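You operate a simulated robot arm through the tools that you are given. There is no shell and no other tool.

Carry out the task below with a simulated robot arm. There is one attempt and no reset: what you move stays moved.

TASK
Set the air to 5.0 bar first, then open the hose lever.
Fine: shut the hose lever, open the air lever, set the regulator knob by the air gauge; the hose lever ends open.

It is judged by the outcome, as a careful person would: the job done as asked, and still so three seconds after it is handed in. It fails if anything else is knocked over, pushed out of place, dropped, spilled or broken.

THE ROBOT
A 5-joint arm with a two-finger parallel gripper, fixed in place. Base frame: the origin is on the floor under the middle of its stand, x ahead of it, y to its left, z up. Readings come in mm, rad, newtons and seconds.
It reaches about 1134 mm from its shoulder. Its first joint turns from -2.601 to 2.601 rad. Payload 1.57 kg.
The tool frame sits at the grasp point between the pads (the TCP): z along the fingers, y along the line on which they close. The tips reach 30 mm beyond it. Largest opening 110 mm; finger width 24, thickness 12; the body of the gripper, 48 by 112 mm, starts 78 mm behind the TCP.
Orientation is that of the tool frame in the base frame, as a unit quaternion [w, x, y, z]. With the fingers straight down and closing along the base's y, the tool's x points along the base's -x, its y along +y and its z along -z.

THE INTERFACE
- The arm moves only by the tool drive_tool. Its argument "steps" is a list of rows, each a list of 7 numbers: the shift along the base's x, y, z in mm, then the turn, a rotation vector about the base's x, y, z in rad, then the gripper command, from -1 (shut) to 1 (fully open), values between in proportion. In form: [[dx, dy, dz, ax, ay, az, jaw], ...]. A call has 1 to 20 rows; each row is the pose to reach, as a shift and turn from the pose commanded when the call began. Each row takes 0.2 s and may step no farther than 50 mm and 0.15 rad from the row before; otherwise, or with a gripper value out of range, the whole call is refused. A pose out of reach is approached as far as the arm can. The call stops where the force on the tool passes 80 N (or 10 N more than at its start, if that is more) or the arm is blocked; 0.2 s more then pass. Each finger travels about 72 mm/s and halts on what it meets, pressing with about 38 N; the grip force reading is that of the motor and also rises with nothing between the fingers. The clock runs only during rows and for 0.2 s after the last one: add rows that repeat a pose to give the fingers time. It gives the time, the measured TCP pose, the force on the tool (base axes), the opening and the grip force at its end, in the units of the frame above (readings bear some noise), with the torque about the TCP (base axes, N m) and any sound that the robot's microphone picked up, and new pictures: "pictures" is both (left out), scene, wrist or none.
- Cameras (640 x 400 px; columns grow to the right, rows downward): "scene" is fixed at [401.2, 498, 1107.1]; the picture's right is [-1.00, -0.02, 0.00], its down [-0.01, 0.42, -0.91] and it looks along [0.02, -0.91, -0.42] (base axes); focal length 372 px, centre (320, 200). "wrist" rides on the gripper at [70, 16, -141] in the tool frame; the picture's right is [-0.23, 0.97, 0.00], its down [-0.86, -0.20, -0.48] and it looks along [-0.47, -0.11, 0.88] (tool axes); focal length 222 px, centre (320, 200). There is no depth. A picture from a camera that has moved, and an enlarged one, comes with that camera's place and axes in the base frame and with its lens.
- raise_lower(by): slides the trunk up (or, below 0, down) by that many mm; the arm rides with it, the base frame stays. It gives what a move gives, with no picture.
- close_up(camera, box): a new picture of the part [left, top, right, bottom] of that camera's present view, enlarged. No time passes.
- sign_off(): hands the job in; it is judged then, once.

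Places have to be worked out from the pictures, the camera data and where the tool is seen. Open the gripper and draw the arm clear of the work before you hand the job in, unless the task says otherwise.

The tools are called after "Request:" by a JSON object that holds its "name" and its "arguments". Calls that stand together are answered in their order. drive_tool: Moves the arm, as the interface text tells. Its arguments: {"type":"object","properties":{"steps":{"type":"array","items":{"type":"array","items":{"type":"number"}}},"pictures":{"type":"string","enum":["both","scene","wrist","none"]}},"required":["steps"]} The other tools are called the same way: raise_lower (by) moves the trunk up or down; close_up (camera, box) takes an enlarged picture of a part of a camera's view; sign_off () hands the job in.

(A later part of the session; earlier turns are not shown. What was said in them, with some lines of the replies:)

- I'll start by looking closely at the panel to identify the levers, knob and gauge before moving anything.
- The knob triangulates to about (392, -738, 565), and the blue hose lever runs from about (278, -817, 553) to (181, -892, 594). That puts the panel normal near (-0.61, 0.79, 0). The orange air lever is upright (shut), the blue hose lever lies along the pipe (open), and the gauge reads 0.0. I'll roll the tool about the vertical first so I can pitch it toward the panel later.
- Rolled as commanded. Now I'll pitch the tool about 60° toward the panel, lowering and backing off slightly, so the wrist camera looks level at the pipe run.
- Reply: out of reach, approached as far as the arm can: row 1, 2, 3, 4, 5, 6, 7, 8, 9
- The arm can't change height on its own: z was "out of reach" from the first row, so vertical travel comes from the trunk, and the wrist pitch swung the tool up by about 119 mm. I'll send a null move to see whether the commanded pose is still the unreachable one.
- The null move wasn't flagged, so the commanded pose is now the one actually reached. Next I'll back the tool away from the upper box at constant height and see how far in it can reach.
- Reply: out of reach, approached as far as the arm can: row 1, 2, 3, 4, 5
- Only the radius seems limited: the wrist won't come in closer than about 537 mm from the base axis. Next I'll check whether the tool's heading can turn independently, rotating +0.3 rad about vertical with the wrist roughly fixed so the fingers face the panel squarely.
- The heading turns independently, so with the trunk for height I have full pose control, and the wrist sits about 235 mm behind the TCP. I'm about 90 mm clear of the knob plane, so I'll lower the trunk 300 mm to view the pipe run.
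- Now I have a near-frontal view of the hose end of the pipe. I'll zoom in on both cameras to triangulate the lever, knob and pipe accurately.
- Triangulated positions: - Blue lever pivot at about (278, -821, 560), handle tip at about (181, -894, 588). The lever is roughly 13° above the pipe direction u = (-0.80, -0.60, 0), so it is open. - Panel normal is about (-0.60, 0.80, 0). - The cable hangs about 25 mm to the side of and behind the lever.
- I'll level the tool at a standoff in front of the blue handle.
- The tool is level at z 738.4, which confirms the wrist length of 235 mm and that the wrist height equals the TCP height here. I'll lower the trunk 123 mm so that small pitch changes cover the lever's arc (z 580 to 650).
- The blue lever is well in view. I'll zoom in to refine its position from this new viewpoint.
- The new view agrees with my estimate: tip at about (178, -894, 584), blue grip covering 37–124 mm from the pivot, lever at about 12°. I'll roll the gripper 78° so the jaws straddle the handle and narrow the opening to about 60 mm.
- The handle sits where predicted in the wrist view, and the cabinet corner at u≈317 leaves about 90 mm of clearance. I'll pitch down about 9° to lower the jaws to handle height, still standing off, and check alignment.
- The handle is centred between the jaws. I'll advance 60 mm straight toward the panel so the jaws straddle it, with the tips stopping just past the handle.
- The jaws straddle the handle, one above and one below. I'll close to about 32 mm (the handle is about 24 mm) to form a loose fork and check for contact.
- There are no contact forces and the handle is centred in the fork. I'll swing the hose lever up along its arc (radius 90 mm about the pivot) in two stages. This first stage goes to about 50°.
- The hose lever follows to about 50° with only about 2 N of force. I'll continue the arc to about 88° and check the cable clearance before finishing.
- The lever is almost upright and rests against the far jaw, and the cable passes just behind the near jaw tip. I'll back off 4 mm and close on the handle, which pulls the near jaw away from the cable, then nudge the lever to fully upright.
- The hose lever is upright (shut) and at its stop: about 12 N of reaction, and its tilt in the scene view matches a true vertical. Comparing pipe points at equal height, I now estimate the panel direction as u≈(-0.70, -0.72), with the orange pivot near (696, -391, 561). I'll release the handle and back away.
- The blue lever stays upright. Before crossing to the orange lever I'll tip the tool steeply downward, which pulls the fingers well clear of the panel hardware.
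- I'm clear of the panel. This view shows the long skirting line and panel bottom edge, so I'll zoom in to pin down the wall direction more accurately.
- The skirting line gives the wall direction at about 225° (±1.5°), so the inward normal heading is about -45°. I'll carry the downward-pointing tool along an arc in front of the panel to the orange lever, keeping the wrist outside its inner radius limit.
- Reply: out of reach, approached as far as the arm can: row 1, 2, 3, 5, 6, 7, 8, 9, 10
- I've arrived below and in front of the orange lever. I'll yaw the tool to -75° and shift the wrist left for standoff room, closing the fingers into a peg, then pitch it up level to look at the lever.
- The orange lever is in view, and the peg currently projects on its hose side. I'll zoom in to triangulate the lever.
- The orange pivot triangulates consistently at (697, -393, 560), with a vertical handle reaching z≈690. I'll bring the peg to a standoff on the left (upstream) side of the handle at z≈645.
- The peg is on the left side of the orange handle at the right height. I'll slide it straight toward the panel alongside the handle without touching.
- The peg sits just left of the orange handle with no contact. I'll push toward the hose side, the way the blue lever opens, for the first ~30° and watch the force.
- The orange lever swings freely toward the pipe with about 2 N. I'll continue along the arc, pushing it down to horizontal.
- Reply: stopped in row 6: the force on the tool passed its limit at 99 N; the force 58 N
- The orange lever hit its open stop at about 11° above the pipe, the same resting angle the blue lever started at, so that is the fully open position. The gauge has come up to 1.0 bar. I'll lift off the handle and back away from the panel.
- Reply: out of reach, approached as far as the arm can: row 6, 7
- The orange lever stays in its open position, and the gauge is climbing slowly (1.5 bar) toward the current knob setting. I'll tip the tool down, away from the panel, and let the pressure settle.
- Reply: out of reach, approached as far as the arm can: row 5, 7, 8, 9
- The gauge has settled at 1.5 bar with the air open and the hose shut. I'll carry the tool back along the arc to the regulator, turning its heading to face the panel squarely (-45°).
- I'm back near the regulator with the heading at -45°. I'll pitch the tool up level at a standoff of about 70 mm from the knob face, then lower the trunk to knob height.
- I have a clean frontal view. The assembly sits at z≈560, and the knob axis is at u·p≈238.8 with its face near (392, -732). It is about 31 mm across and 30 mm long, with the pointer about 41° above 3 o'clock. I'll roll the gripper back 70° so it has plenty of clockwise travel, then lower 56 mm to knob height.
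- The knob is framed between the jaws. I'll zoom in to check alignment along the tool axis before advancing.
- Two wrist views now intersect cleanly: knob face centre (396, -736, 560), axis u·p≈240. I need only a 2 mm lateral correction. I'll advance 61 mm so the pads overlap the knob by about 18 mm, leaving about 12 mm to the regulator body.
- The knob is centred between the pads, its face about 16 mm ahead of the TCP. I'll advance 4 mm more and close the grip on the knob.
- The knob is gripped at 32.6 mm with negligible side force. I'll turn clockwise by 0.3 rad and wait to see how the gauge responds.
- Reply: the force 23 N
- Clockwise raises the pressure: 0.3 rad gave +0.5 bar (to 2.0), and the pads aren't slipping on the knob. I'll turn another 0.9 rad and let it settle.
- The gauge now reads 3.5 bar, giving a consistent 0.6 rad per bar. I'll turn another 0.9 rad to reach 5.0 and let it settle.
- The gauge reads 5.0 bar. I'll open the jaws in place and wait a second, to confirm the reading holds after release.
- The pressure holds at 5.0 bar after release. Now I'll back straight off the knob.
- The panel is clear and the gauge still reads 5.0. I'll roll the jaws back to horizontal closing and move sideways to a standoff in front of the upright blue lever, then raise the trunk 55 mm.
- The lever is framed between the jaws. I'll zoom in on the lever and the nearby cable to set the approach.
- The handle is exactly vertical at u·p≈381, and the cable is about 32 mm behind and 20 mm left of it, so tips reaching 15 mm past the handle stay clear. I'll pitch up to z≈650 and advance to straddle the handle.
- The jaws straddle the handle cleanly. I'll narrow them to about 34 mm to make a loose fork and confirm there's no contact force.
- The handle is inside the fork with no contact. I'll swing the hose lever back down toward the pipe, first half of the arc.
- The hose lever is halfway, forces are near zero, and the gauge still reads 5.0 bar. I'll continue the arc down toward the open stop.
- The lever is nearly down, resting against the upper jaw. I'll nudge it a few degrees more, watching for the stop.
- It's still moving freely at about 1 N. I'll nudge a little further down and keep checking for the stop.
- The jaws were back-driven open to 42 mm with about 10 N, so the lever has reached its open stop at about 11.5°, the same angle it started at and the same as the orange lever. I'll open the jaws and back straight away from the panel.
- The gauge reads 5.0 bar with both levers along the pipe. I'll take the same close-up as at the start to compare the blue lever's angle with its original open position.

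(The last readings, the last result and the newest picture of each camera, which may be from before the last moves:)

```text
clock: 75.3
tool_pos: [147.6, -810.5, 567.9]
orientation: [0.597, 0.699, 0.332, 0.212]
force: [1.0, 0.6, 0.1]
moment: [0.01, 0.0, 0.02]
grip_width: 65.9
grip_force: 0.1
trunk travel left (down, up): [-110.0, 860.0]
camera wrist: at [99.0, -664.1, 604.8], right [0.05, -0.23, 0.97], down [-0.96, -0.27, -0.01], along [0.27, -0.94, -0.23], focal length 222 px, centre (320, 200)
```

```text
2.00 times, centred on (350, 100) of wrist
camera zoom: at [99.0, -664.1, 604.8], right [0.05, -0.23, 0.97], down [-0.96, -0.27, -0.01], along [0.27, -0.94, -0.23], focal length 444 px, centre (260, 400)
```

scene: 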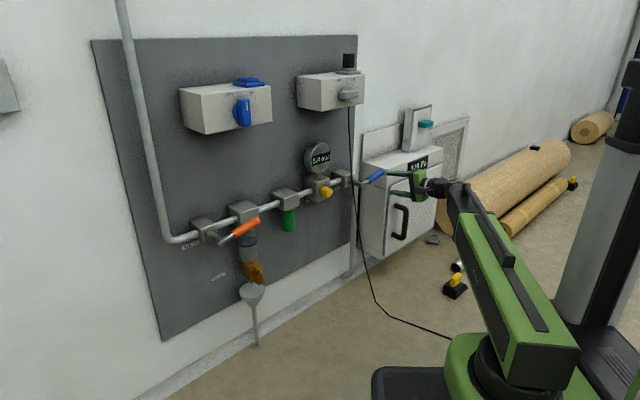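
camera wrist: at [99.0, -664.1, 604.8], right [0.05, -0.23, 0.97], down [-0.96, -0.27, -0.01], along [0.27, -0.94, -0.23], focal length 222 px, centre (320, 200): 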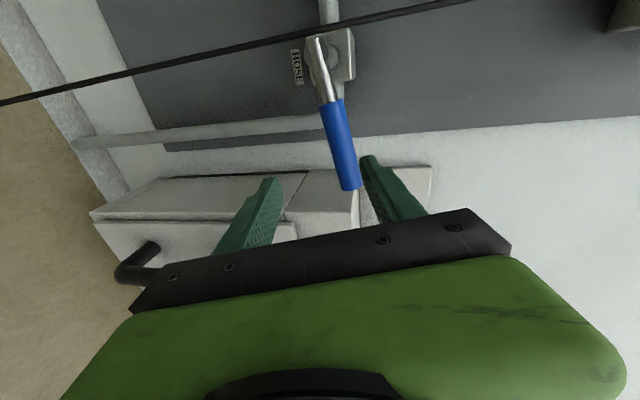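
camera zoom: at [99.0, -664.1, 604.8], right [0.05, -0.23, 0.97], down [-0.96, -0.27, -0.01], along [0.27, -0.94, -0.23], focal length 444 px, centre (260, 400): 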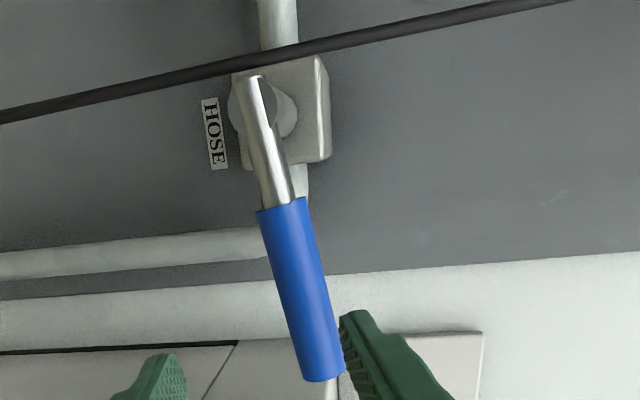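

The blue lever matches its starting open position exactly, and everything else on the panel is unchanged. I'll open the gripper fully, draw further back, and confirm the gauge holds before handing in.

Request:
{"name": "drive_tool", "arguments": {"steps": [[-15, 15, 0, 0, 0, 0, 0.4], [-30, 30, 0, 0, 0, 0, 0.7], [-45, 45, 0, 0, 0, 0, 1], [-60, 60, 0, 0, 0, 0, 1], [-60, 60, 0, 0, 0, 0, 1], [-60, 60, 0, 0, 0, 0, 1], [-60, 60, 0, 0, 0, 0, 1], [-60, 60, 0, 0, 0, 0, 1], [-60, 60, 0, 0, 0, 0, 1], [-60, 60, 0, 0, 0, 0, 1]], "pictures": "both"}}

Request:
{"name": "close_up", "arguments": {"camera": "scene", "box": [180, 130, 420, 270]}}

```text
clock: 77.5
tool_pos: [88.9, -750.8, 568.4]
orientation: [0.598, 0.698, 0.333, 0.213]
force: [-1.1, 0.4, -0.4]
moment: [0.04, -0.01, -0.02]
grip_width: 110.1
grip_force: 0.1
trunk travel left (down, up): [-110.0, 860.0]
camera wrist: at [40.2, -603.9, 604.8], right [0.05, -0.23, 0.97], down [-0.96, -0.27, -0.01], along [0.27, -0.94, -0.23], focal length 222 px, centre (320, 200)
```

scene: 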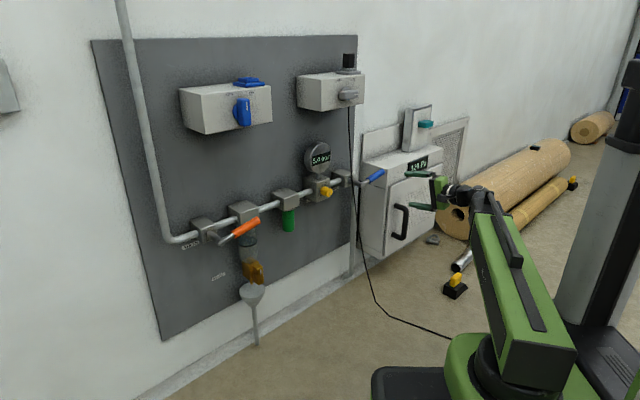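
wrist: 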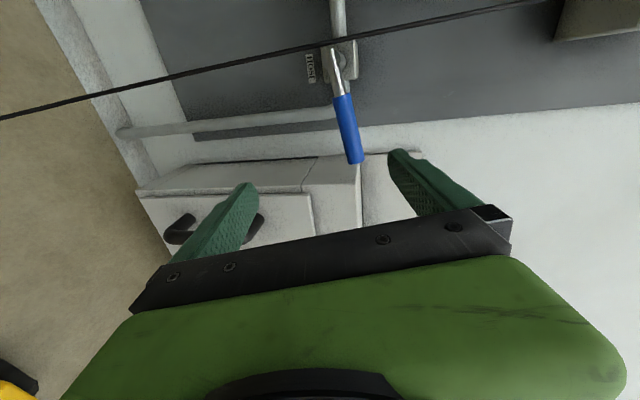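

```text
2.67 times, centred on (300, 200) of scene
camera zoom: at [401.2, 498.0, 1107.1], right [-1.0, -0.02, 0.0], down [-0.01, 0.42, -0.91], along [0.02, -0.91, -0.42], focal length 993 px, centre (373, 200)
```

zoom: 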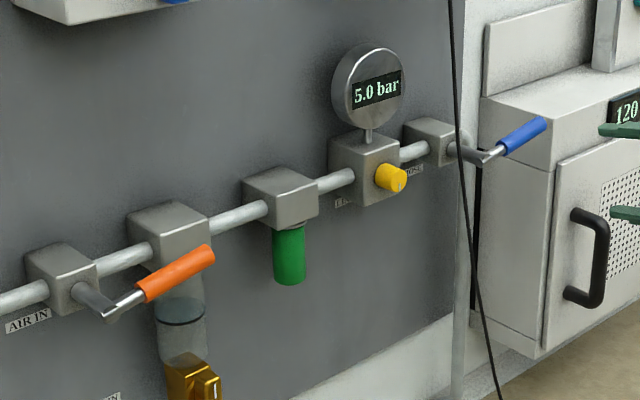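

The gauge holds at 5.0 bar with the air lever open and the hose lever open. The gripper is open, the arm is clear of the panel and nothing else has moved, so I'm handing the job in.

Request:
{"name": "sign_off", "arguments": {}}

```text
The job is handed in.
```

The air is set to 5.0 bar and the hose lever is open, and I've handed the job in. The gauge was still reading 5.0 bar about four seconds after I opened the hose.

1. **Hose shut:** I turned the blue hose lever up to its closed stop before touching the air.
2. **Air open:** I turned the orange air lever down to its open stop, and the gauge settled at 1.5 bar.
3. **Pressure set:** I turned the regulator knob clockwise until the gauge read 5.0 bar. It held when I let go of the knob.
4. **Hose open:** I swung the blue lever back to its open stop, the same position it started in.

The air lever hit its stop hard enough to pass the 80 N limit, peaking at 99 N. That move stopped by itself, I backed off straight away, and there was no visible damage.

The gripper is open, the arm is clear of the panel, and nothing else in the pictures has moved.
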